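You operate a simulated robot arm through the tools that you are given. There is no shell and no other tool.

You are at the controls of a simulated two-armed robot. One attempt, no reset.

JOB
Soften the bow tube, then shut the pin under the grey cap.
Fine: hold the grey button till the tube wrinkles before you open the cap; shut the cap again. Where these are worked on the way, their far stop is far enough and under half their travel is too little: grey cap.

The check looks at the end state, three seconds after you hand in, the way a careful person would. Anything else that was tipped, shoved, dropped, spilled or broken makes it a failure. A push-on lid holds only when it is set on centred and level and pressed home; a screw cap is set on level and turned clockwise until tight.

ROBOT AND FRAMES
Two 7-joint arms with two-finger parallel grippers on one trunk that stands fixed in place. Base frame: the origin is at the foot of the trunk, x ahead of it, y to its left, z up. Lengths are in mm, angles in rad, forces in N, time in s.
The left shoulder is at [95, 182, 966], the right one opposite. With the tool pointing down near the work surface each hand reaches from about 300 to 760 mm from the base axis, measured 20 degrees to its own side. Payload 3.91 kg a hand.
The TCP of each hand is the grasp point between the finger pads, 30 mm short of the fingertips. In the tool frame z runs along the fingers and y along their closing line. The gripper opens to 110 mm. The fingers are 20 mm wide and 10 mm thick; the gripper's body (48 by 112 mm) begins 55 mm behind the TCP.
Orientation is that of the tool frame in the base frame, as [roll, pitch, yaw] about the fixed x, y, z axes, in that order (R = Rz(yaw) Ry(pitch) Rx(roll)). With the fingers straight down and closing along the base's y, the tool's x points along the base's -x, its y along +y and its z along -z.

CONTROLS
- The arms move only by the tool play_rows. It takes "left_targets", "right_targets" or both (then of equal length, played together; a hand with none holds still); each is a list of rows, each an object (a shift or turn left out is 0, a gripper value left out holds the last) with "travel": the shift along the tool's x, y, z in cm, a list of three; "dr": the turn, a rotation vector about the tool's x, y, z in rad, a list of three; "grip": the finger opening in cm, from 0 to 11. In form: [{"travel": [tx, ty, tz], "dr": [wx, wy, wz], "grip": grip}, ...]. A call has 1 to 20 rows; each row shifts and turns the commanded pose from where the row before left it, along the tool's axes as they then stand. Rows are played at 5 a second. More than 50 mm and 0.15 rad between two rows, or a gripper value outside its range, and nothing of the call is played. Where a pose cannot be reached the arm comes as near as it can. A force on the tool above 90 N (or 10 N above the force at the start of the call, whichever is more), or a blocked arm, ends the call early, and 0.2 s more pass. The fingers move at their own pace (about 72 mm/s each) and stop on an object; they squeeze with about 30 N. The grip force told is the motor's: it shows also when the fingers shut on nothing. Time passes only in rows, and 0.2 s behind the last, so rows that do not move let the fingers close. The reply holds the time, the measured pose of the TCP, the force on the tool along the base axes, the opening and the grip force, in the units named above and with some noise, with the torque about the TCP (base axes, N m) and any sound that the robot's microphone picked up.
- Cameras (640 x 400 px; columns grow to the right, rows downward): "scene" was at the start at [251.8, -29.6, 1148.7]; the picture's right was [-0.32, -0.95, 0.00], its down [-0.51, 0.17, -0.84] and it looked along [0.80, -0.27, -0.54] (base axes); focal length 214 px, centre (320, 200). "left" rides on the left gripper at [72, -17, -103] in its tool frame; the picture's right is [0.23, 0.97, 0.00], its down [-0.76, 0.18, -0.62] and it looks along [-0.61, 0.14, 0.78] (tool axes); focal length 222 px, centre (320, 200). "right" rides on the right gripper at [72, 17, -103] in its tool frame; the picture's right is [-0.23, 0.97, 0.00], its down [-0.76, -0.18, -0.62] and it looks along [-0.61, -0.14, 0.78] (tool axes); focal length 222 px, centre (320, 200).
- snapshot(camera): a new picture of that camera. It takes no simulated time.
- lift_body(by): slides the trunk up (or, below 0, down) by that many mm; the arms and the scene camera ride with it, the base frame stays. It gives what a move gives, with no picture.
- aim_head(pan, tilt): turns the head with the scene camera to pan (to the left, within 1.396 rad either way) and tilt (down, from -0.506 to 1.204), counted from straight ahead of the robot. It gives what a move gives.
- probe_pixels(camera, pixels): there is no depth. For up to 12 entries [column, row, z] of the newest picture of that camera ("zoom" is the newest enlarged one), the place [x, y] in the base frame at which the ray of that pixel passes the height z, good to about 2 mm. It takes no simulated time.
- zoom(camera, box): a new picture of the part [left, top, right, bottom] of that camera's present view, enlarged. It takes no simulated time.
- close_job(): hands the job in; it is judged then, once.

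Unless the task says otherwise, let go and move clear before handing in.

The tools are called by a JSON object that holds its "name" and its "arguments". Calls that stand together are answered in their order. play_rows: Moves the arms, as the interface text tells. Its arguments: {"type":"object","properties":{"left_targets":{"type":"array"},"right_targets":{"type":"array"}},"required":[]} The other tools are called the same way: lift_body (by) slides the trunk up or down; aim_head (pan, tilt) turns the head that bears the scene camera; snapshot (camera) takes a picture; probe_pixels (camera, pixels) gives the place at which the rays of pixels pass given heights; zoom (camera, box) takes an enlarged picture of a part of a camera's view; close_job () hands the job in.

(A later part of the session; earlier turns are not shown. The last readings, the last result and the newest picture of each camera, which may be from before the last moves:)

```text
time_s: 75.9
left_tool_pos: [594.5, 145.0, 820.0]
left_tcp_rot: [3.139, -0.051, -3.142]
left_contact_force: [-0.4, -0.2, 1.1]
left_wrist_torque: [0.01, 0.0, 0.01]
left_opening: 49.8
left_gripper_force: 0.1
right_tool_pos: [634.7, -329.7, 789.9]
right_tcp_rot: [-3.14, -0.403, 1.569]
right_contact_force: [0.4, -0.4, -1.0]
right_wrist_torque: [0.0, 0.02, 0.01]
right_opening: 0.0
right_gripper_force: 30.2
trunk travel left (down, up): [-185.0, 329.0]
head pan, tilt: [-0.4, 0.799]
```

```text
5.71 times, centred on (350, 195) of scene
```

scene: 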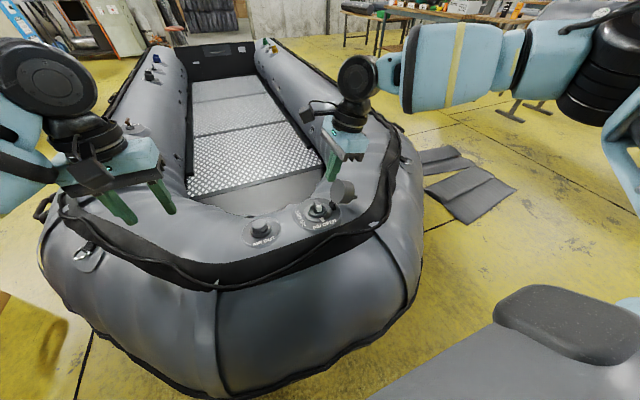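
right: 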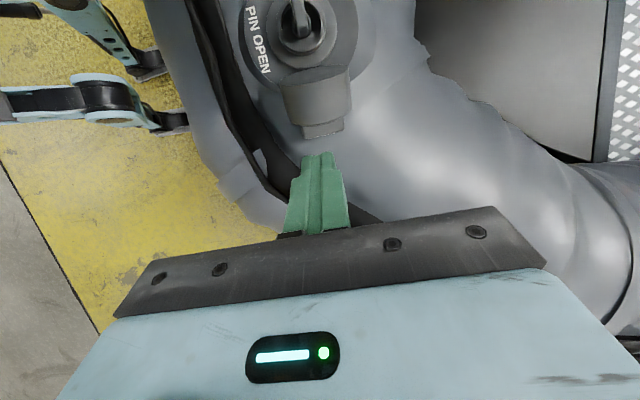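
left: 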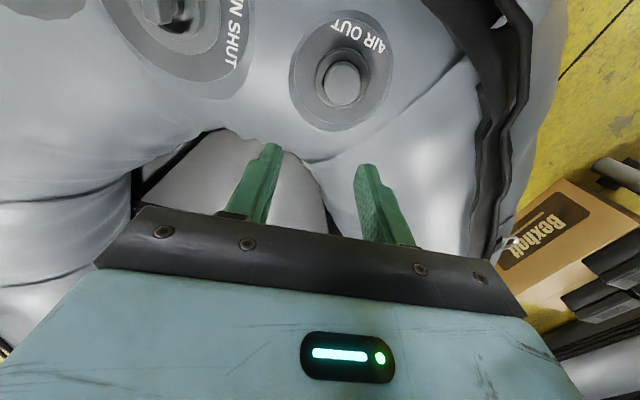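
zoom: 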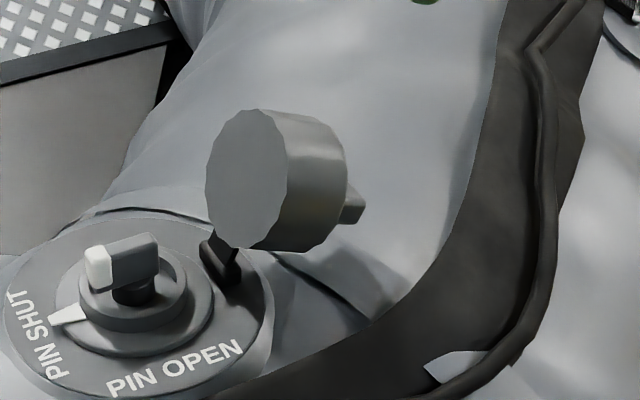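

The measurements fit: cap's upper edge at (y −290, z ~694), tab end at y −299 lower down. I descend behind the upper edge, tips at z≈688, a few mm short of contact.

{"name": "play_rows", "arguments": {"right_targets": [{"travel": [-0.67, 0.04, 2.4]}, {"travel": [-0.67, 0.04, 2.4]}, {"travel": [-0.66, 0.04, 2.4]}]}}

{"name": "zoom", "arguments": {"camera": "right", "box": [220, 40, 420, 180]}}

{"name": "zoom", "arguments": {"camera": "scene", "box": [300, 160, 400, 230]}}

```text
time_s: 76.7
left_tool_pos: [594.6, 143.5, 821.1]
left_tcp_rot: [3.138, -0.05, -3.14]
left_contact_force: [1.1, -0.4, 0.1]
left_wrist_torque: [0.02, -0.02, 0.01]
left_opening: 50.1
left_gripper_force: 0.1
right_tool_pos: [636.6, -321.4, 714.4]
right_tcp_rot: [-3.139, -0.404, 1.57]
right_contact_force: [-1.0, 0.6, 0.7]
right_wrist_torque: [-0.04, 0.02, -0.01]
right_opening: 0.2
right_gripper_force: 30.1
trunk travel left (down, up): [-185.0, 329.0]
head pan, tilt: [-0.4, 0.799]
```

```text
2.86 times, centred on (320, 110) of right
```

zoom: 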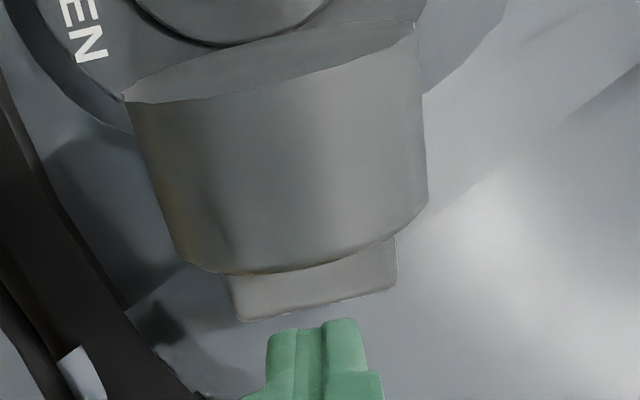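

```text
5.71 times, centred on (350, 195) of scene
```

zoom: 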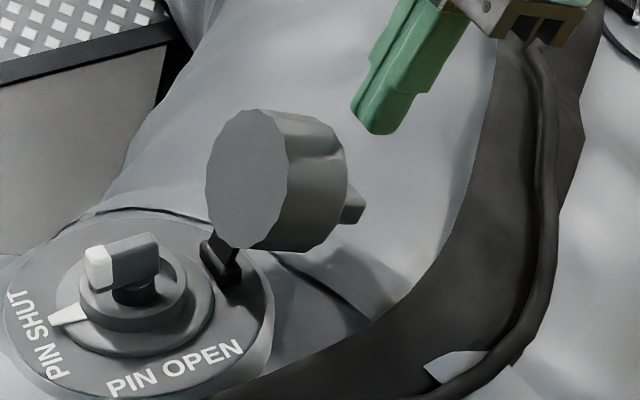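

The closed tips are behind the cap's upper edge with a ~10 mm gap. I push gently towards +y, rising slightly, to start swinging it over.

{"name": "play_rows", "arguments": {"right_targets": [{"travel": [0.55, 0, 0.17]}, {"travel": [0.55, 0, 0.17]}, {"travel": [0.54, 0, 0.01]}, {"travel": [0.54, 0, 0.01]}]}}

{"name": "zoom", "arguments": {"camera": "scene", "box": [300, 160, 400, 230]}}

```text
time_s: 77.7
left_tool_pos: [594.1, 143.2, 822.3]
left_tcp_rot: [3.138, -0.051, 3.141]
left_contact_force: [0.5, -0.6, 0.1]
left_wrist_torque: [0.01, 0.0, 0.0]
left_opening: 50.0
left_gripper_force: 0.0
right_tool_pos: [635.5, -300.8, 720.4]
right_tcp_rot: [-3.14, -0.403, 1.571]
right_contact_force: [0.1, -0.5, -0.5]
right_wrist_torque: [-0.01, 0.01, 0.01]
right_opening: 0.2
right_gripper_force: 30.3
trunk travel left (down, up): [-185.0, 329.0]
head pan, tilt: [-0.4, 0.799]
```

```text
5.71 times, centred on (350, 195) of scene
```

zoom: 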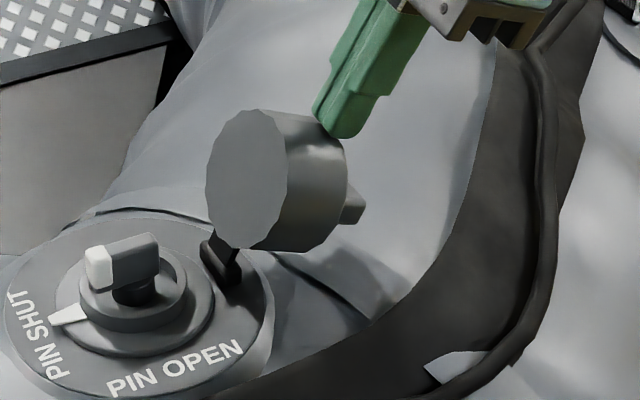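

No contact yet and the cap has not moved; the tips may be about to ride over its edge. Checking the hand view.

{"name": "zoom", "arguments": {"camera": "right", "box": [220, 40, 420, 180]}}

```text
2.86 times, centred on (320, 110) of right
```

zoom: 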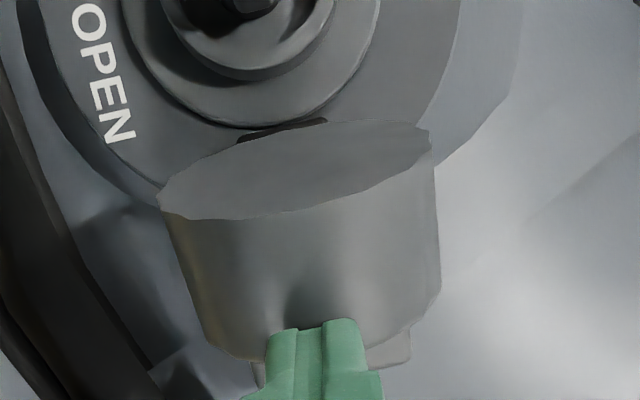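

The tips are just above the cap's edge. I go back 17 mm, drop 14 mm (still above the tab), and push again.

{"name": "play_rows", "arguments": {"right_targets": [{"travel": [-1.56, 0.05, -0.67]}, {"travel": [-0.57, 0, 1.33]}, {"travel": [0.46, 0, 0.2]}, {"travel": [0.46, 0, 0.2]}, {"travel": [0.46, 0, 0.15]}]}}

{"name": "zoom", "arguments": {"camera": "scene", "box": [300, 160, 400, 230]}}

{"name": "zoom", "arguments": {"camera": "right", "box": [220, 40, 420, 180]}}

```text
time_s: 78.9
left_tool_pos: [592.9, 143.5, 821.5]
left_tcp_rot: [3.139, -0.048, 3.14]
left_contact_force: [0.3, 0.5, 0.3]
left_wrist_torque: [0.02, -0.01, -0.02]
left_opening: 50.4
left_gripper_force: 0.1
right_tool_pos: [636.4, -301.3, 706.5]
right_tcp_rot: [-3.14, -0.404, 1.571]
right_contact_force: [-0.9, 0.2, -0.1]
right_wrist_torque: [-0.04, -0.02, -0.02]
right_opening: 0.0
right_gripper_force: 29.9
trunk travel left (down, up): [-185.0, 329.0]
head pan, tilt: [-0.4, 0.799]
```

```text
5.71 times, centred on (350, 195) of scene
```

zoom: 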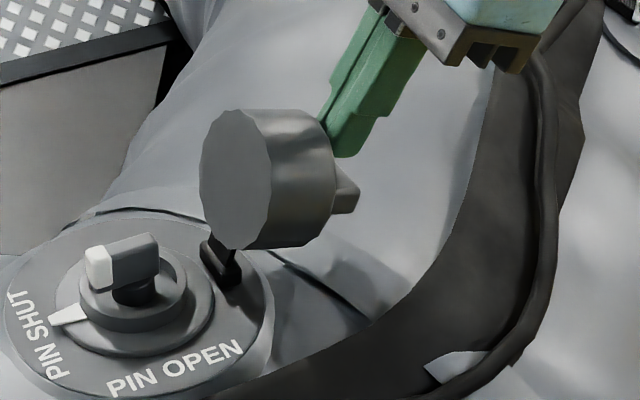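

```text
2.86 times, centred on (320, 110) of right
```

zoom: 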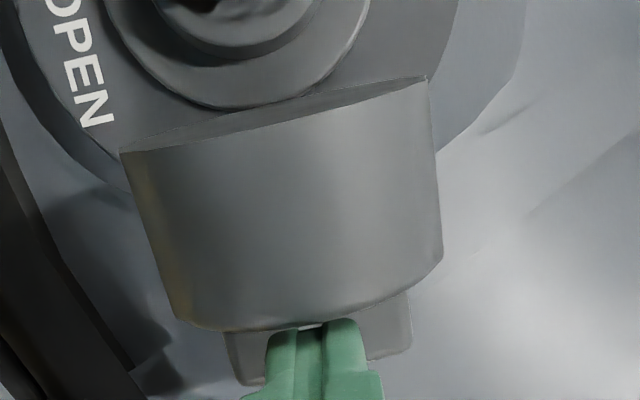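

The cap has begun to swing (its underside is now less visible). I follow its arc upward and over.

{"name": "play_rows", "arguments": {"right_targets": [{"travel": [0.64, 0, -0.2]}, {"travel": [0.64, 0, -0.2]}, {"travel": [0.62, 0, -0.08]}, {"travel": [0.62, 0, -0.08]}]}}

{"name": "zoom", "arguments": {"camera": "scene", "box": [300, 160, 400, 230]}}

{"name": "zoom", "arguments": {"camera": "right", "box": [220, 40, 420, 180]}}

```text
time_s: 79.9
left_tool_pos: [593.8, 143.9, 820.3]
left_tcp_rot: [3.139, -0.049, -3.141]
left_contact_force: [0.1, -0.4, -0.5]
left_wrist_torque: [0.0, -0.02, 0.0]
left_opening: 49.9
left_gripper_force: 0.0
right_tool_pos: [636.8, -279.7, 721.7]
right_tcp_rot: [-3.141, -0.403, 1.573]
right_contact_force: [-0.9, 0.4, -0.5]
right_wrist_torque: [0.04, 0.01, -0.02]
right_opening: 0.0
right_gripper_force: 30.0
trunk travel left (down, up): [-185.0, 329.0]
head pan, tilt: [-0.4, 0.799]
```

```text
5.71 times, centred on (350, 195) of scene
```

zoom: 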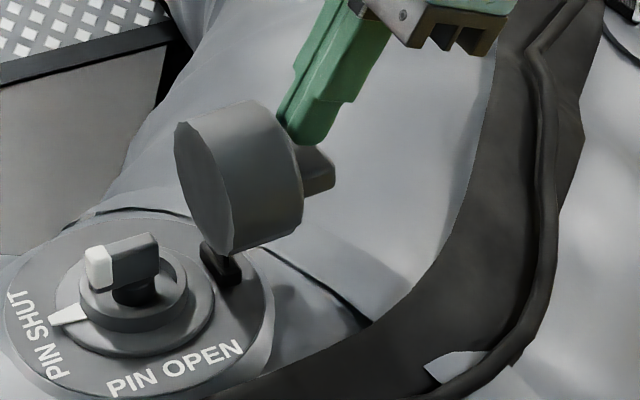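

```text
2.86 times, centred on (320, 110) of right
```

zoom: 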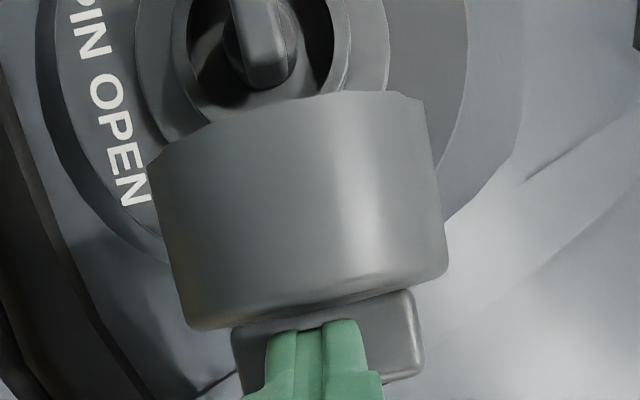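

The cap is about upright (~90°). Continuing over the top.

{"name": "play_rows", "arguments": {"right_targets": [{"travel": [0.62, 0, 0.04]}, {"travel": [0.62, 0, 0.04]}, {"travel": [0.61, 0, 0.14]}, {"travel": [0.61, 0, 0.14]}]}}

{"name": "zoom", "arguments": {"camera": "scene", "box": [290, 155, 390, 225]}}

{"name": "zoom", "arguments": {"camera": "right", "box": [220, 40, 420, 180]}}

```text
time_s: 80.9
left_tool_pos: [594.3, 143.3, 822.8]
left_tcp_rot: [3.138, -0.047, -3.141]
left_contact_force: [-0.5, 0.6, -0.1]
left_wrist_torque: [0.02, 0.04, -0.02]
left_opening: 50.2
left_gripper_force: 0.1
right_tool_pos: [636.9, -256.9, 729.8]
right_tcp_rot: [3.138, -0.405, 1.571]
right_contact_force: [2.3, -3.9, 14.7]
right_wrist_torque: [-0.01, 0.04, 0.02]
right_opening: 0.0
right_gripper_force: 29.5
trunk travel left (down, up): [-185.0, 329.0]
head pan, tilt: [-0.4, 0.799]
```

```text
5.71 times, centred on (340, 190) of scene
```

zoom: 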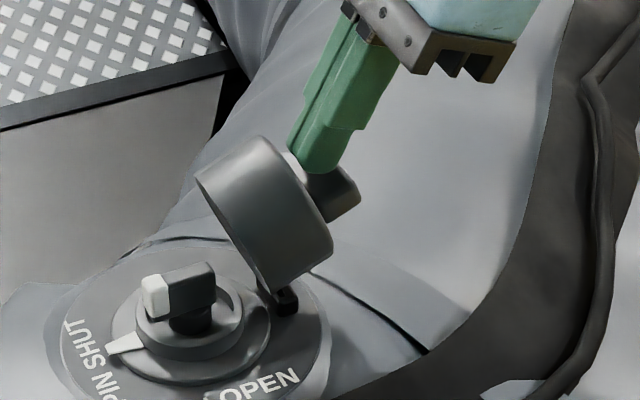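

```text
2.86 times, centred on (320, 110) of right
```

zoom: 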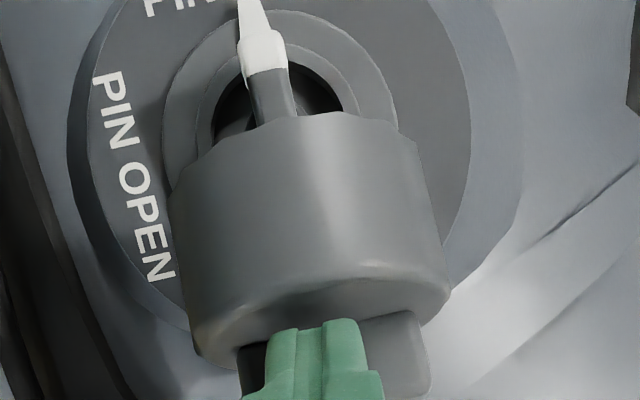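

The cap is at about 70° and the tips are resting on the tab's flank (15 N up). I raise a few mm to sit in the gap between tab and rim, then continue pushing over.

{"name": "play_rows", "arguments": {"right_targets": [{"travel": [0.3, 0, -0.65]}, {"travel": [0.72, 0, 0.28]}, {"travel": [0.72, 0, 0.28]}]}}

{"name": "zoom", "arguments": {"camera": "scene", "box": [290, 155, 390, 225]}}

{"name": "zoom", "arguments": {"camera": "right", "box": [220, 40, 420, 180]}}

```text
time_s: 81.7
left_tool_pos: [595.0, 143.6, 820.0]
left_tcp_rot: [3.138, -0.051, -3.14]
left_contact_force: [0.7, 1.1, -0.2]
left_wrist_torque: [0.0, -0.01, -0.01]
left_opening: 49.9
left_gripper_force: 0.0
right_tool_pos: [636.8, -240.1, 735.4]
right_tcp_rot: [-3.14, -0.402, 1.57]
right_contact_force: [0.2, 0.1, 0.9]
right_wrist_torque: [-0.02, 0.0, -0.03]
right_opening: 0.0
right_gripper_force: 29.9
trunk travel left (down, up): [-185.0, 329.0]
head pan, tilt: [-0.4, 0.799]
```

```text
5.71 times, centred on (340, 190) of scene
```

zoom: 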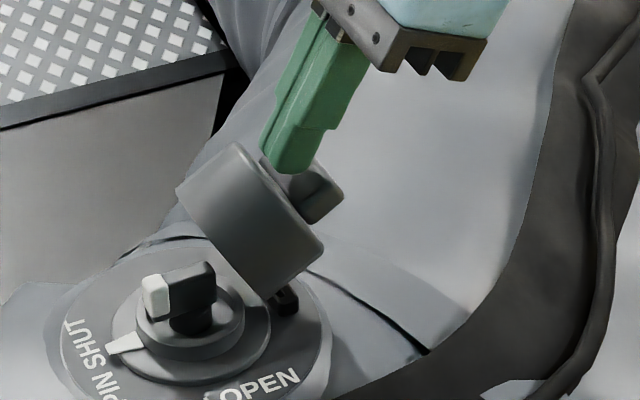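

```text
2.86 times, centred on (320, 110) of right
```

zoom: 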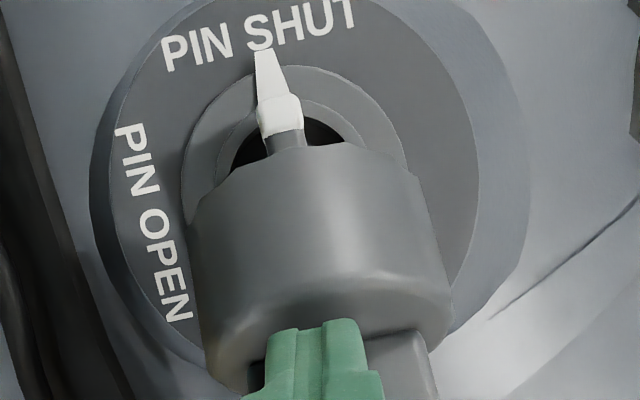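

Cap at about 60°, moving well. Continuing over and down.

{"name": "play_rows", "arguments": {"right_targets": [{"travel": [0.62, 0, 0.4]}, {"travel": [0.62, 0, 0.4]}, {"travel": [0.62, 0, 0.4]}]}}

{"name": "zoom", "arguments": {"camera": "scene", "box": [290, 155, 390, 225]}}

{"name": "zoom", "arguments": {"camera": "right", "box": [220, 40, 420, 180]}}

```text
time_s: 82.5
left_tool_pos: [594.7, 143.6, 820.9]
left_tcp_rot: [3.138, -0.048, 3.141]
left_contact_force: [0.1, -0.5, 0.0]
left_wrist_torque: [0.0, -0.02, -0.01]
left_opening: 50.0
left_gripper_force: 0.0
right_tool_pos: [635.0, -218.6, 732.6]
right_tcp_rot: [-3.141, -0.404, 1.572]
right_contact_force: [0.3, 0.3, 0.5]
right_wrist_torque: [-0.03, 0.0, 0.0]
right_opening: 0.2
right_gripper_force: 30.1
trunk travel left (down, up): [-185.0, 329.0]
head pan, tilt: [-0.4, 0.799]
```

```text
5.71 times, centred on (340, 190) of scene
```

zoom: 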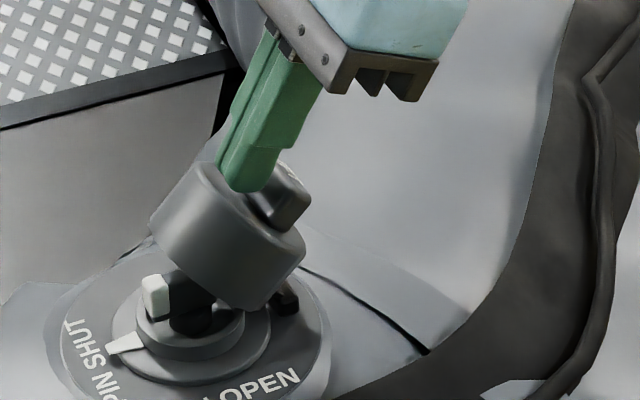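

```text
2.86 times, centred on (320, 110) of right
```

zoom: 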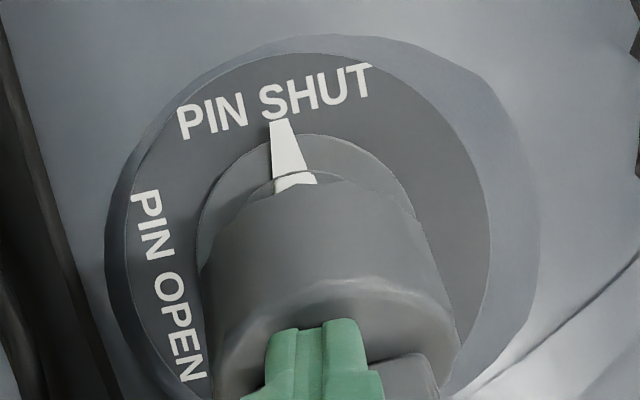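

Cap at about 42°, the finger seated between tab and rim. Continuing downwards.

{"name": "play_rows", "arguments": {"right_targets": [{"travel": [0.47, 0, 0.57]}, {"travel": [0.47, 0, 0.57]}, {"travel": [0.47, 0, 0.57]}, {"travel": [0.3, 0, 0.6]}]}}

{"name": "zoom", "arguments": {"camera": "scene", "box": [290, 155, 390, 225]}}

{"name": "zoom", "arguments": {"camera": "right", "box": [220, 40, 420, 180]}}

```text
time_s: 83.5
left_tool_pos: [593.9, 143.7, 821.3]
left_tcp_rot: [3.14, -0.049, 3.141]
left_contact_force: [0.0, 0.6, -0.3]
left_wrist_torque: [-0.01, -0.01, 0.02]
left_opening: 49.9
left_gripper_force: 0.1
right_tool_pos: [635.8, -193.4, 716.9]
right_tcp_rot: [-3.139, -0.402, 1.571]
right_contact_force: [0.4, -0.7, -0.6]
right_wrist_torque: [0.01, 0.0, -0.05]
right_opening: 0.0
right_gripper_force: 30.1
trunk travel left (down, up): [-185.0, 329.0]
head pan, tilt: [-0.4, 0.799]
```

```text
5.71 times, centred on (340, 190) of scene
```

zoom: 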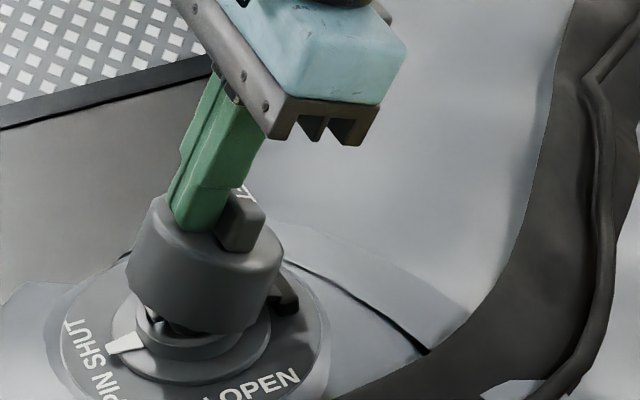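

```text
2.86 times, centred on (320, 110) of right
```

zoom: 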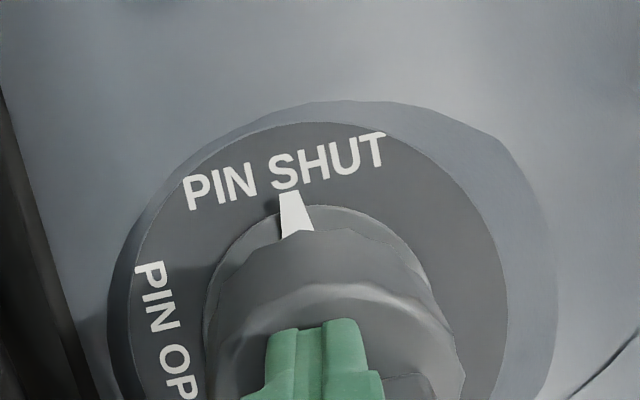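

Cap at about 20–25°, pointer still at PIN SHUT. Pressing it further down.

{"name": "play_rows", "arguments": {"right_targets": [{"travel": [0.34, 0, 0.48]}, {"travel": [0.34, 0, 0.48]}, {"travel": [0.16, 0, 0.56]}, {"travel": [0.16, 0, 0.56]}]}}

{"name": "zoom", "arguments": {"camera": "scene", "box": [290, 155, 390, 225]}}

{"name": "zoom", "arguments": {"camera": "right", "box": [220, 40, 420, 180]}}

```text
time_s: 84.5
left_tool_pos: [593.8, 143.6, 821.2]
left_tcp_rot: [3.14, -0.049, -3.14]
left_contact_force: [-0.7, 0.2, -0.7]
left_wrist_torque: [-0.01, 0.0, -0.01]
left_opening: 50.3
left_gripper_force: 0.1
right_tool_pos: [636.3, -175.3, 703.9]
right_tcp_rot: [3.141, -0.404, 1.574]
right_contact_force: [-1.5, 6.4, 7.3]
right_wrist_torque: [0.1, 0.13, -0.02]
right_opening: 0.2
right_gripper_force: 30.0
trunk travel left (down, up): [-185.0, 329.0]
head pan, tilt: [-0.4, 0.799]
```

```text
5.71 times, centred on (340, 190) of scene
```

zoom: 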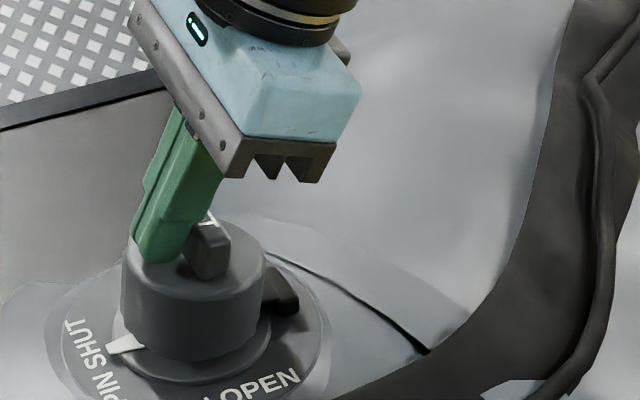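

```text
2.86 times, centred on (320, 110) of right
```

zoom: 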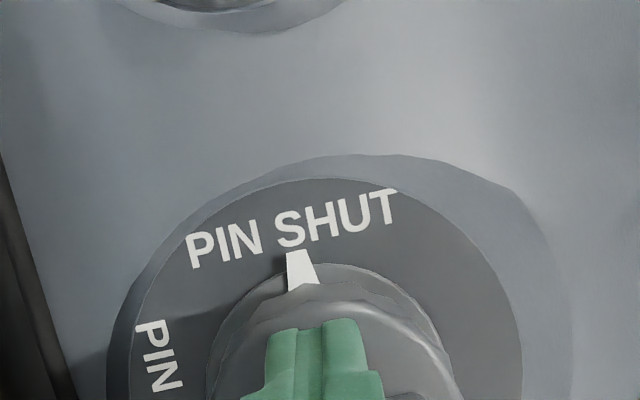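

The cap is nearly shut. I press down in small steps, watching for a force rise or click.

{"name": "play_rows", "arguments": {"right_targets": [{"travel": [-0.03, 0, 0.3]}, {"travel": [-0.08, 0, 0.2]}]}}

{"name": "zoom", "arguments": {"camera": "scene", "box": [290, 155, 390, 225]}}

```text
time_s: 85.1
left_tool_pos: [592.8, 144.2, 823.0]
left_tcp_rot: [3.138, -0.047, -3.141]
left_contact_force: [-0.1, -0.7, 0.0]
left_wrist_torque: [0.0, 0.0, 0.01]
left_opening: 50.0
left_gripper_force: 0.1
right_tool_pos: [636.3, -173.1, 700.0]
right_tcp_rot: [3.138, -0.405, 1.573]
right_contact_force: [-0.6, 17.8, 19.6]
right_wrist_torque: [0.14, 0.21, 0.03]
right_opening: 0.1
right_gripper_force: 29.9
trunk travel left (down, up): [-185.0, 329.0]
head pan, tilt: [-0.4, 0.799]
```

```text
5.71 times, centred on (340, 190) of scene
```

zoom: 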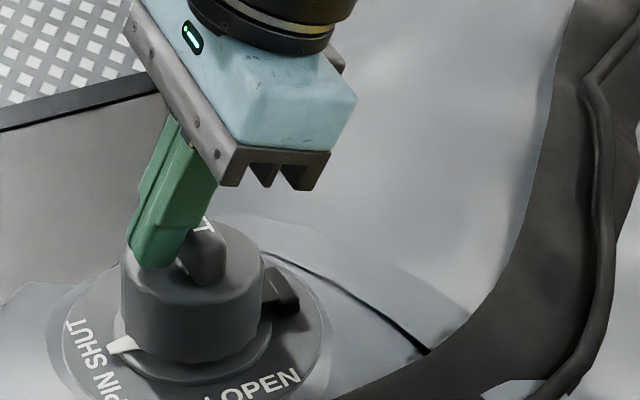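

The cap looks shut; the +y force says the tips are at the rim's sloping edge. I lift off and move to press squarely on the tab's top instead.

{"name": "play_rows", "arguments": {"right_targets": [{"travel": [0.5, 0, -1.2]}, {"travel": [0.5, 0, -1.2]}, {"travel": [-1.0, 0, -0.43]}, {"travel": [-1.0, 0, -0.43]}]}}

{"name": "zoom", "arguments": {"camera": "scene", "box": [280, 165, 376, 235]}}

{"name": "zoom", "arguments": {"camera": "right", "box": [220, 40, 420, 180]}}

```text
time_s: 86.1
left_tool_pos: [594.3, 143.7, 821.2]
left_tcp_rot: [3.139, -0.049, 3.141]
left_contact_force: [-0.8, 1.0, 0.2]
left_wrist_torque: [-0.01, 0.0, -0.01]
left_opening: 50.2
left_gripper_force: 0.1
right_tool_pos: [635.8, -198.5, 722.6]
right_tcp_rot: [-3.14, -0.404, 1.57]
right_contact_force: [0.1, 0.0, 0.7]
right_wrist_torque: [0.02, 0.03, -0.01]
right_opening: 0.1
right_gripper_force: 30.0
trunk travel left (down, up): [-185.0, 329.0]
head pan, tilt: [-0.4, 0.799]
```

```text
5.71 times, centred on (328, 200) of scene
```

zoom: 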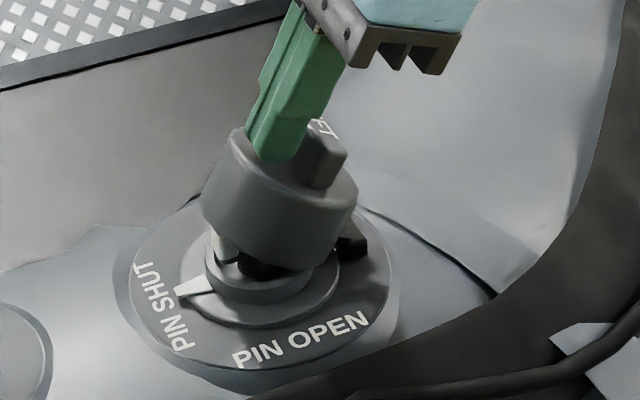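

```text
2.86 times, centred on (320, 110) of right
```

zoom: 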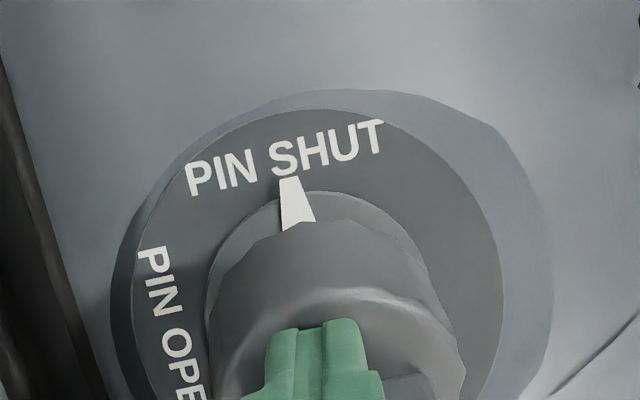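

Backing off dragged the cap up again to about 30° because the tips caught the tab's side. I rise well above the tab first, then move over its top face.

{"name": "play_rows", "arguments": {"right_targets": [{"travel": [0.6, 0, -1.4]}, {"travel": [0.6, 0, -1.4]}, {"travel": [-1.47, 0, -0.63]}, {"travel": [-1.47, 0, -0.63]}]}}

{"name": "zoom", "arguments": {"camera": "scene", "box": [280, 165, 376, 235]}}

{"name": "zoom", "arguments": {"camera": "right", "box": [220, 40, 420, 180]}}

```text
time_s: 87.1
left_tool_pos: [593.5, 143.7, 821.9]
left_tcp_rot: [3.137, -0.048, -3.14]
left_contact_force: [0.0, 0.6, 0.0]
left_wrist_torque: [0.01, 0.0, -0.01]
left_opening: 50.1
left_gripper_force: 0.1
right_tool_pos: [636.5, -230.1, 753.7]
right_tcp_rot: [-3.141, -0.401, 1.572]
right_contact_force: [-0.1, -0.8, 0.0]
right_wrist_torque: [0.0, 0.0, -0.01]
right_opening: 0.0
right_gripper_force: 30.5
trunk travel left (down, up): [-185.0, 329.0]
head pan, tilt: [-0.4, 0.799]
```

```text
5.71 times, centred on (328, 200) of scene
```

zoom: 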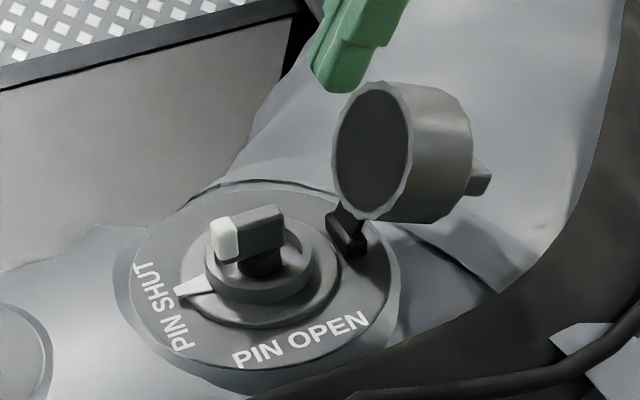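

```text
2.86 times, centred on (320, 110) of right
```

zoom: 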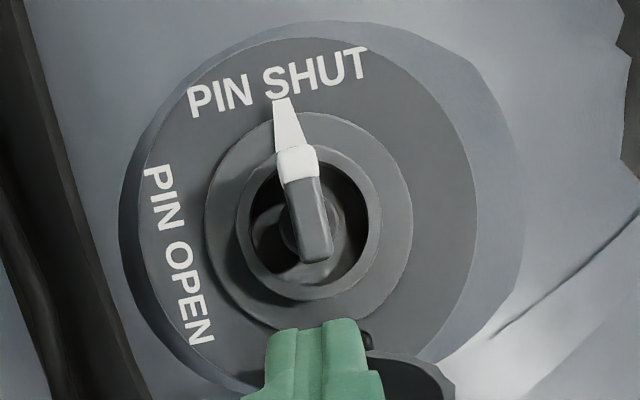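

Important: the cap sprang fully open again by itself, so it is lightly spring-opened and only holds when pressed home. I'll go back behind it and this time push on the lift tab itself all the way round, then press hard on the tab's top.

{"name": "play_rows", "arguments": {"right_targets": [{"travel": [-0.07, 0, -1.12]}, {"travel": [-3.04, 0, -1.29]}, {"travel": [-3.04, 0, -1.29]}, {"travel": [-3.04, 0, -1.29]}, {"travel": [-1.27, 0, 3.4]}, {"travel": [-0.7, 0, 2.0]}]}}

{"name": "zoom", "arguments": {"camera": "scene", "box": [290, 155, 390, 225]}}

{"name": "zoom", "arguments": {"camera": "right", "box": [220, 40, 420, 180]}}

```text
time_s: 88.5
left_tool_pos: [594.6, 144.0, 820.9]
left_tcp_rot: [3.138, -0.049, -3.141]
left_contact_force: [0.1, -0.1, 0.0]
left_wrist_torque: [0.02, 0.01, 0.01]
left_opening: 50.2
left_gripper_force: 0.0
right_tool_pos: [635.8, -330.3, 706.0]
right_tcp_rot: [-3.14, -0.404, 1.571]
right_contact_force: [-1.5, -0.3, -0.2]
right_wrist_torque: [-0.02, -0.01, -0.01]
right_opening: 0.0
right_gripper_force: 30.0
trunk travel left (down, up): [-185.0, 329.0]
head pan, tilt: [-0.4, 0.799]
```

```text
5.71 times, centred on (340, 190) of scene
```

zoom: 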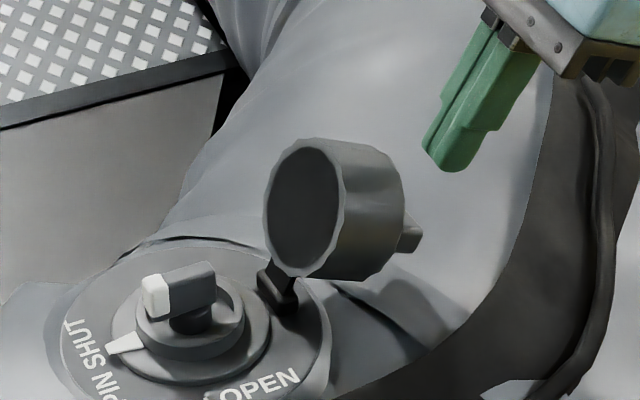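

```text
2.86 times, centred on (320, 110) of right
```

zoom: 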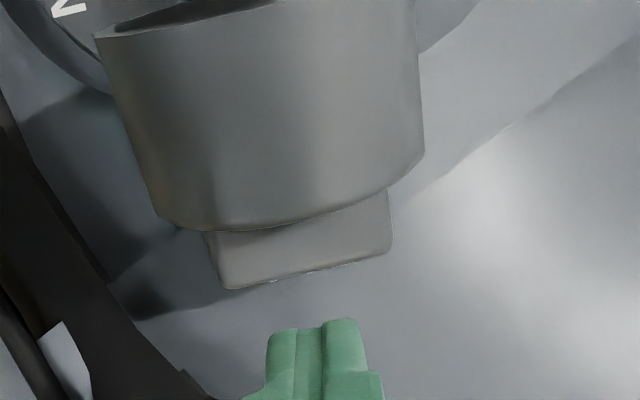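

The cap's inside now looks like a dark hollow cup, whereas earlier it looked like a flat grey disc. I zoom in to make sure nothing came off.

{"name": "zoom", "arguments": {"camera": "scene", "box": [300, 170, 364, 216]}}

{"name": "snapshot", "arguments": {"camera": "scene"}}

```text
8.70 times, centred on (332, 193) of scene
```

zoom: 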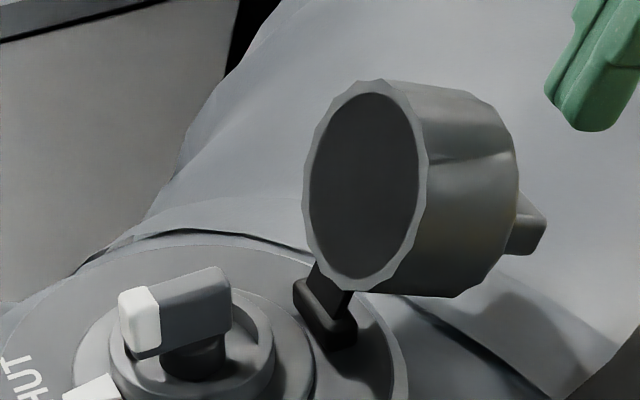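

```text
taken
```

scene: 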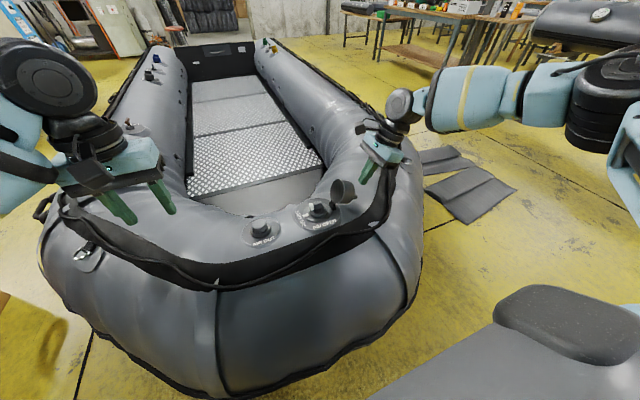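

Nothing is missing; it is the hollow of the cap. I lower the tips to the height of the tab's end and come up behind it.

{"name": "play_rows", "arguments": {"right_targets": [{"travel": [-0.35, 0, 0.85]}, {"travel": [-0.35, 0, 0.85]}, {"travel": [0.5, 0, 0.2]}]}}

{"name": "zoom", "arguments": {"camera": "scene", "box": [300, 160, 400, 230]}}

{"name": "zoom", "arguments": {"camera": "right", "box": [220, 40, 420, 180]}}

```text
time_s: 89.3
left_tool_pos: [595.3, 143.9, 821.6]
left_tcp_rot: [3.138, -0.049, -3.14]
left_contact_force: [0.1, 0.4, -0.3]
left_wrist_torque: [0.0, -0.01, 0.0]
left_opening: 50.2
left_gripper_force: 0.0
right_tool_pos: [635.7, -323.1, 687.9]
right_tcp_rot: [-3.139, -0.403, 1.572]
right_contact_force: [0.1, 0.3, -0.6]
right_wrist_torque: [0.03, 0.01, 0.03]
right_opening: 0.0
right_gripper_force: 30.0
trunk travel left (down, up): [-185.0, 329.0]
head pan, tilt: [-0.4, 0.799]
```

```text
5.71 times, centred on (350, 195) of scene
```

zoom: 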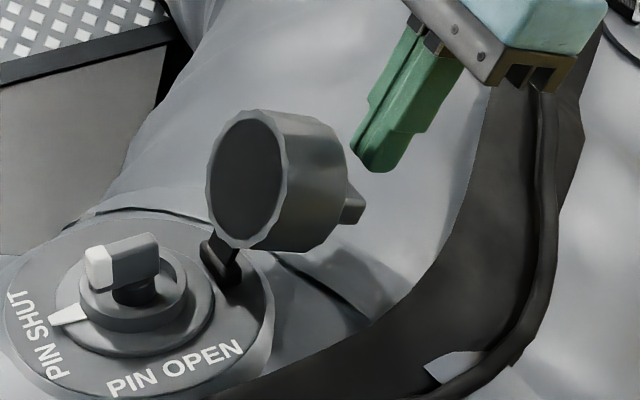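

```text
2.86 times, centred on (320, 110) of right
```

zoom: 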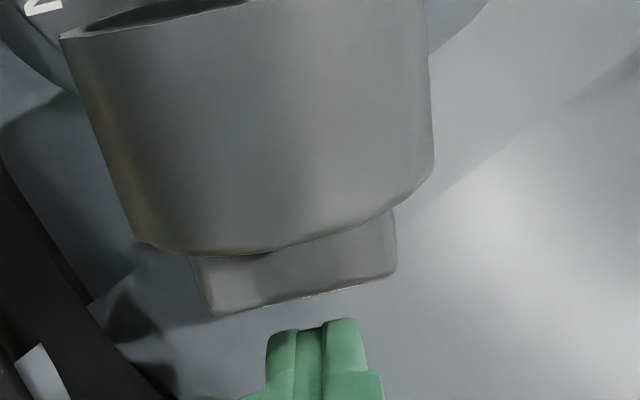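

The tips are right behind the tab's end. I push on it, following its arc upward.

{"name": "play_rows", "arguments": {"right_targets": [{"travel": [0.55, 0, 0.75]}, {"travel": [0.5, 0, -0.35]}, {"travel": [0.5, 0, -0.35]}, {"travel": [0.53, 0, -0.3]}, {"travel": [0.53, 0, -0.3]}]}}

{"name": "zoom", "arguments": {"camera": "scene", "box": [300, 160, 400, 230]}}

{"name": "zoom", "arguments": {"camera": "right", "box": [220, 40, 420, 180]}}

```text
time_s: 90.5
left_tool_pos: [594.1, 144.2, 820.8]
left_tcp_rot: [3.138, -0.05, -3.141]
left_contact_force: [-0.4, 0.2, 0.8]
left_wrist_torque: [0.01, -0.02, -0.01]
left_opening: 50.2
left_gripper_force: 0.1
right_tool_pos: [636.8, -302.0, 702.9]
right_tcp_rot: [-3.139, -0.404, 1.571]
right_contact_force: [0.4, -0.5, 0.3]
right_wrist_torque: [0.0, 0.02, -0.01]
right_opening: 0.0
right_gripper_force: 30.0
trunk travel left (down, up): [-185.0, 329.0]
head pan, tilt: [-0.4, 0.799]
```

```text
5.71 times, centred on (350, 195) of scene
```

zoom: 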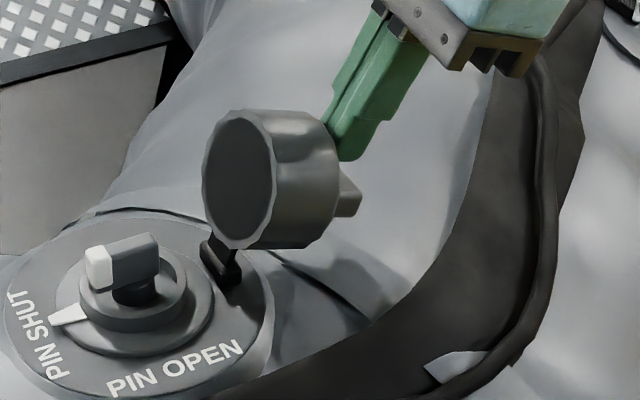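

```text
2.86 times, centred on (320, 110) of right
```

zoom: 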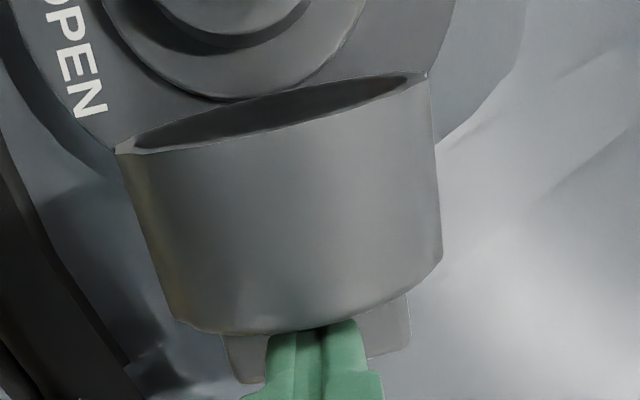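

The tips slipped over into the gap between tab and rim, which worked before, so I use that route again: follow the arc over, staying a bit higher.

{"name": "play_rows", "arguments": {"right_targets": [{"travel": [0.64, 0, -0.3]}, {"travel": [0.64, 0, -0.35]}, {"travel": [0.62, 0, -0.15]}, {"travel": [0.62, 0, -0.1]}, {"travel": [0.65, 0, -0.1]}, {"travel": [0.65, 0, -0.1]}, {"travel": [0.61, 0, 0]}, {"travel": [0.61, 0, 0.05]}, {"travel": [0.7, 0, 0.28]}, {"travel": [0.7, 0, 0.28]}]}}

{"name": "zoom", "arguments": {"camera": "scene", "box": [290, 155, 390, 225]}}

{"name": "zoom", "arguments": {"camera": "right", "box": [220, 40, 420, 180]}}

```text
time_s: 92.7
left_tool_pos: [594.5, 143.4, 821.3]
left_tcp_rot: [3.137, -0.049, -3.141]
left_contact_force: [-0.2, 1.0, 0.9]
left_wrist_torque: [-0.02, -0.01, 0.04]
left_opening: 50.1
left_gripper_force: 0.0
right_tool_pos: [636.3, -245.7, 732.4]
right_tcp_rot: [-3.14, -0.404, 1.571]
right_contact_force: [0.0, 0.2, 0.5]
right_wrist_torque: [0.02, 0.01, 0.02]
right_opening: 0.0
right_gripper_force: 29.9
trunk travel left (down, up): [-185.0, 329.0]
head pan, tilt: [-0.4, 0.799]
```

```text
5.71 times, centred on (340, 190) of scene
```

zoom: 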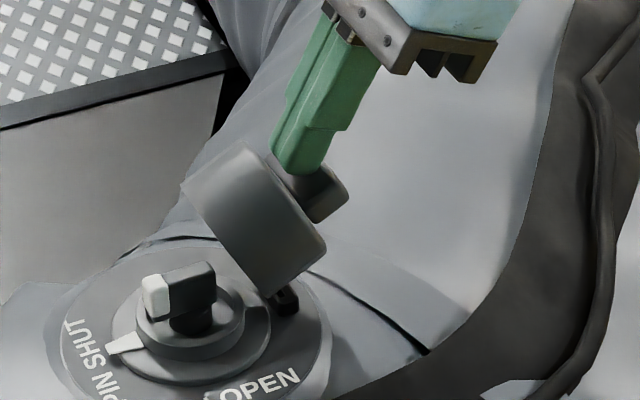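

```text
2.86 times, centred on (320, 110) of right
```

zoom: 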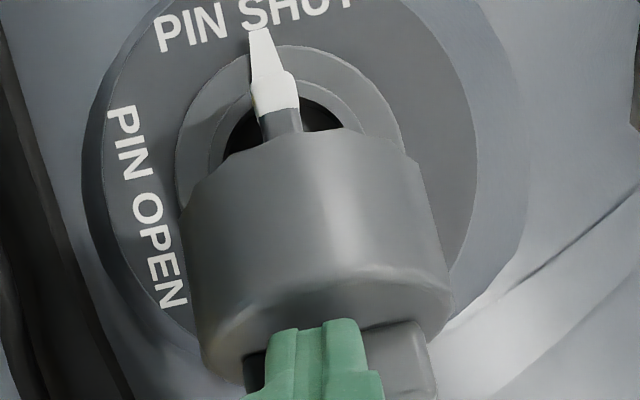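

Cap at ~63° and following well. Continuing down to nearly shut in one smooth run.

{"name": "play_rows", "arguments": {"right_targets": [{"travel": [0.65, 0, 0.1]}, {"travel": [0.62, 0, 0.38]}, {"travel": [0.62, 0, 0.38]}, {"travel": [0.62, 0, 0.38]}, {"travel": [0.48, 0, 0.56]}, {"travel": [0.48, 0, 0.56]}, {"travel": [0.48, 0, 0.56]}, {"travel": [0.33, 0, 0.58]}, {"travel": [0.36, 0, 0.48]}, {"travel": [0.36, 0, 0.48]}]}}

{"name": "zoom", "arguments": {"camera": "scene", "box": [280, 165, 376, 235]}}

{"name": "zoom", "arguments": {"camera": "right", "box": [220, 40, 420, 180]}}

```text
time_s: 94.9
left_tool_pos: [593.7, 142.9, 819.9]
left_tcp_rot: [3.137, -0.049, 3.141]
left_contact_force: [-1.4, 0.8, 0.2]
left_wrist_torque: [0.0, 0.03, -0.01]
left_opening: 50.2
left_gripper_force: 0.0
right_tool_pos: [636.0, -182.1, 712.4]
right_tcp_rot: [-3.139, -0.403, 1.57]
right_contact_force: [1.1, -0.9, -0.5]
right_wrist_torque: [0.03, 0.0, 0.01]
right_opening: 0.0
right_gripper_force: 29.9
trunk travel left (down, up): [-185.0, 329.0]
head pan, tilt: [-0.4, 0.799]
```

```text
5.71 times, centred on (328, 200) of scene
```

zoom: 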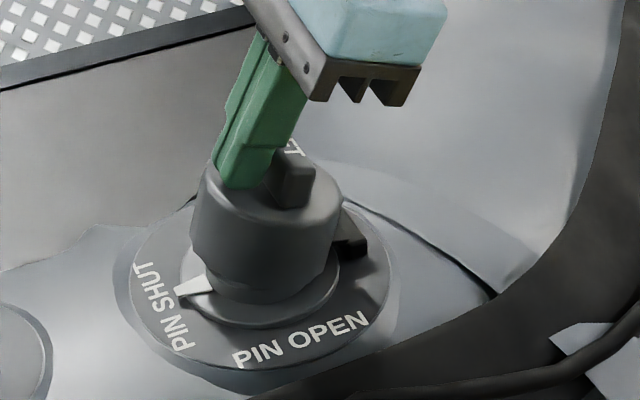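

```text
2.86 times, centred on (320, 110) of right
```

zoom: 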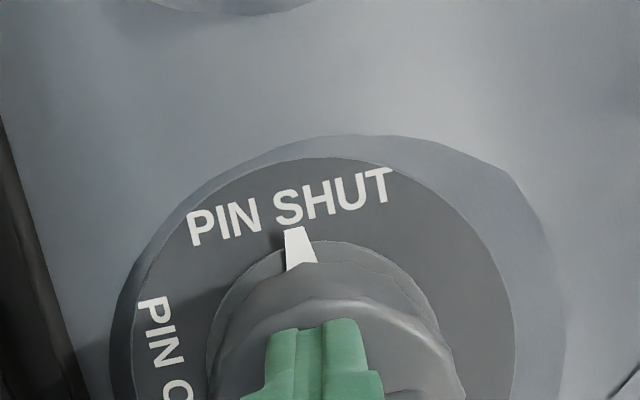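

Cap at about 12°. I continue down to the closed position, keeping the tips a little clear of the tab's side.

{"name": "play_rows", "arguments": {"right_targets": [{"travel": [0.22, 0, 0.5]}, {"travel": [0.2, 0, 0.6]}, {"travel": [0.16, 0, 0.6]}]}}

{"name": "zoom", "arguments": {"camera": "scene", "box": [280, 165, 376, 235]}}

```text
time_s: 95.7
left_tool_pos: [595.1, 143.6, 821.2]
left_tcp_rot: [3.138, -0.049, 3.141]
left_contact_force: [-0.8, 0.0, 0.5]
left_wrist_torque: [-0.01, -0.05, -0.03]
left_opening: 50.2
left_gripper_force: 0.1
right_tool_pos: [635.4, -170.5, 699.2]
right_tcp_rot: [3.141, -0.402, 1.573]
right_contact_force: [-1.5, 4.8, 3.6]
right_wrist_torque: [0.03, 0.08, 0.02]
right_opening: 0.1
right_gripper_force: 29.9
trunk travel left (down, up): [-185.0, 329.0]
head pan, tilt: [-0.4, 0.799]
```

```text
5.71 times, centred on (328, 200) of scene
```

zoom: 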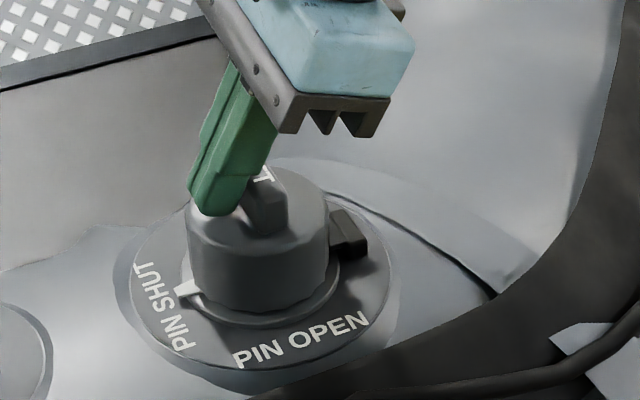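

The +y force comes from the leaning finger's underside touching the tab's edge, which pushes the cap open. I shift 5 mm further +y so only the tip bears on the cap's top, then press down.

{"name": "play_rows", "arguments": {"right_targets": [{"travel": [0.5, 0, 0.15]}, {"travel": [0, 0, 0.2]}, {"travel": [-0.1, 0, 0.25]}]}}

{"name": "zoom", "arguments": {"camera": "scene", "box": [280, 165, 376, 235]}}

{"name": "zoom", "arguments": {"camera": "right", "box": [220, 40, 420, 180]}}

```text
time_s: 96.5
left_tool_pos: [593.0, 143.5, 821.9]
left_tcp_rot: [3.139, -0.048, 3.141]
left_contact_force: [-0.4, 0.2, 1.0]
left_wrist_torque: [0.01, -0.01, 0.03]
left_opening: 49.9
left_gripper_force: 0.0
right_tool_pos: [637.2, -164.9, 695.8]
right_tcp_rot: [-3.141, -0.404, 1.569]
right_contact_force: [-2.7, -3.2, 7.8]
right_wrist_torque: [-0.12, 0.15, 0.07]
right_opening: 0.2
right_gripper_force: 30.3
trunk travel left (down, up): [-185.0, 329.0]
head pan, tilt: [-0.4, 0.799]
```

```text
5.71 times, centred on (328, 200) of scene
```

zoom: 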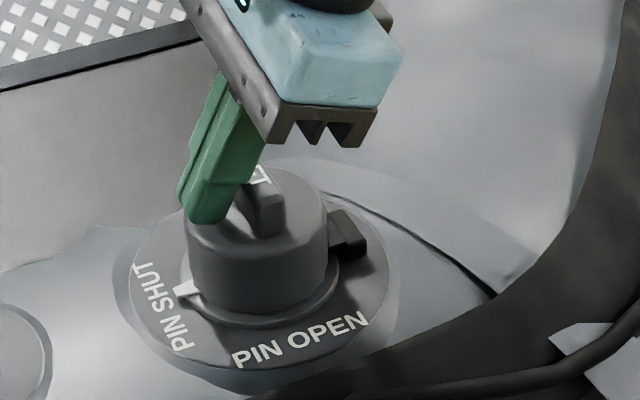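

```text
2.86 times, centred on (320, 110) of right
```

zoom: 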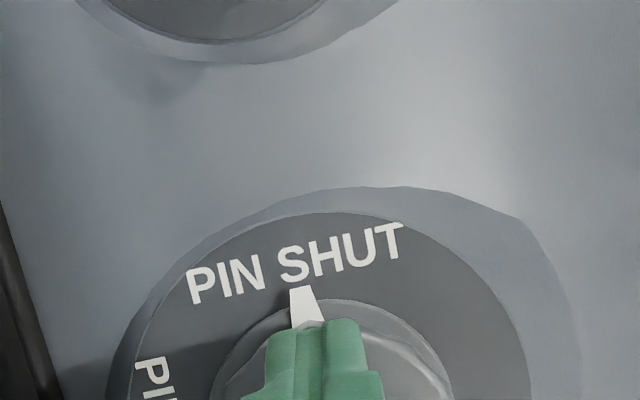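

Now the force is upward on the tip (7.8 N), i.e. a clean downward press. Pressing harder in small steps.

{"name": "play_rows", "arguments": {"right_targets": [{"travel": [-0.1, 0, 0.2]}, {"travel": [-0.1, 0, 0.2]}]}}

```text
time_s: 97.1
left_tool_pos: [592.7, 142.5, 823.6]
left_tcp_rot: [3.138, -0.049, 3.142]
left_contact_force: [0.4, -0.4, -0.3]
left_wrist_torque: [-0.01, -0.02, -0.03]
left_opening: 50.1
left_gripper_force: 0.2
right_tool_pos: [634.8, -165.1, 693.6]
right_tcp_rot: [3.135, -0.406, 1.572]
right_contact_force: [-5.1, -7.1, 30.9]
right_wrist_torque: [-0.11, 0.36, 0.08]
right_opening: 0.0
right_gripper_force: 30.0
trunk travel left (down, up): [-185.0, 329.0]
head pan, tilt: [-0.4, 0.799]
```

Force is rising steadily (31 N). I press further towards about 60 N to seat the cap.

{"name": "play_rows", "arguments": {"right_targets": [{"travel": [-0.08, 0, 0.18]}, {"travel": [-0.08, 0, 0.18]}, {}]}}

{"name": "zoom", "arguments": {"camera": "scene", "box": [296, 190, 352, 230]}}

```text
time_s: 97.9
left_tool_pos: [591.2, 142.8, 823.3]
left_tcp_rot: [3.138, -0.044, -3.142]
left_contact_force: [-0.1, -0.2, -1.2]
left_wrist_torque: [-0.01, 0.0, 0.01]
left_opening: 50.0
left_gripper_force: 0.0
right_tool_pos: [635.5, -164.1, 693.1]
right_tcp_rot: [3.127, -0.407, 1.576]
right_contact_force: [-8.1, -12.5, 48.0]
right_wrist_torque: [-0.2, 0.54, 0.06]
right_opening: 0.0
right_gripper_force: 30.4
trunk travel left (down, up): [-185.0, 329.0]
head pan, tilt: [-0.4, 0.799]
```

```text
10.00 times, centred on (324, 210) of scene
```

zoom: 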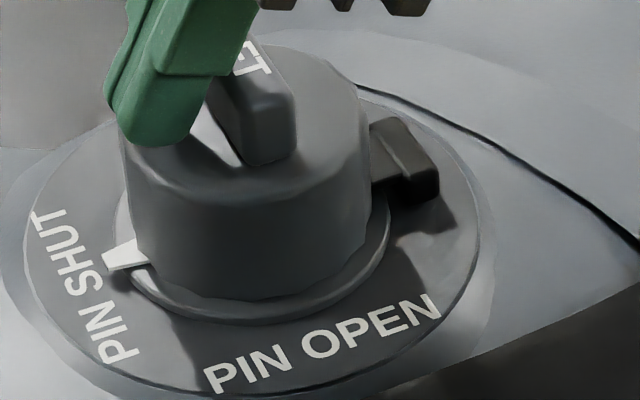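

48 N with no further movement: the cap is down on its seat. A final press to about 65 N, then I lift straight up a little and see whether it stays.

{"name": "play_rows", "arguments": {"right_targets": [{"travel": [-0.08, 0, 0.18]}, {"travel": [-0.04, 0, 0.09]}, {}]}}

{"name": "play_rows", "arguments": {"right_targets": [{"travel": [0.24, 0, -0.5]}, {"travel": [0.3, 0, -0.6]}, {"travel": [0.3, 0, -0.6]}, {}]}}

{"name": "zoom", "arguments": {"camera": "scene", "box": [296, 190, 352, 230]}}

```text
time_s: 98.7
left_tool_pos: [590.0, 142.9, 824.3]
left_tcp_rot: [3.137, -0.045, 3.141]
left_contact_force: [0.1, -0.2, 0.1]
left_wrist_torque: [0.01, 0.03, -0.01]
left_opening: 50.0
left_gripper_force: 0.1
right_tool_pos: [636.8, -161.6, 693.5]
right_tcp_rot: [3.123, -0.409, 1.579]
right_contact_force: [-9.2, -13.8, 59.0]
right_wrist_torque: [-0.25, 0.62, 0.11]
right_opening: 0.0
right_gripper_force: 30.3
trunk travel left (down, up): [-185.0, 329.0]
head pan, tilt: [-0.4, 0.799]
```

```text
time_s: 99.7
left_tool_pos: [593.4, 143.2, 820.6]
left_tcp_rot: [3.14, -0.05, 3.141]
left_contact_force: [-0.1, 0.5, 0.1]
left_wrist_torque: [0.0, 0.02, -0.01]
left_opening: 50.5
left_gripper_force: 0.0
right_tool_pos: [634.5, -162.1, 700.1]
right_tcp_rot: [-3.135, -0.402, 1.57]
right_contact_force: [-0.9, -0.3, -0.2]
right_wrist_torque: [-0.02, -0.02, 0.01]
right_opening: 0.0
right_gripper_force: 30.1
trunk travel left (down, up): [-185.0, 329.0]
head pan, tilt: [-0.4, 0.799]
```

```text
10.00 times, centred on (324, 210) of scene
```

zoom: 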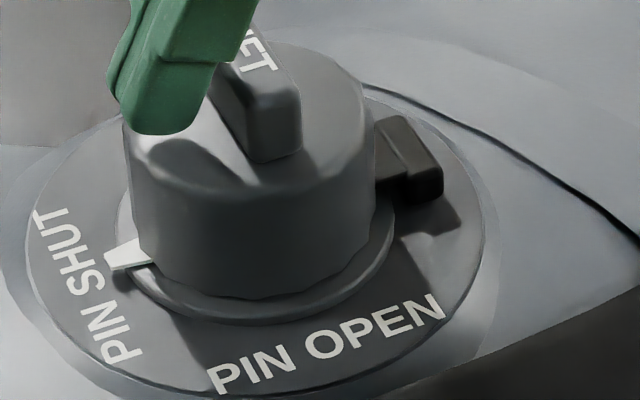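

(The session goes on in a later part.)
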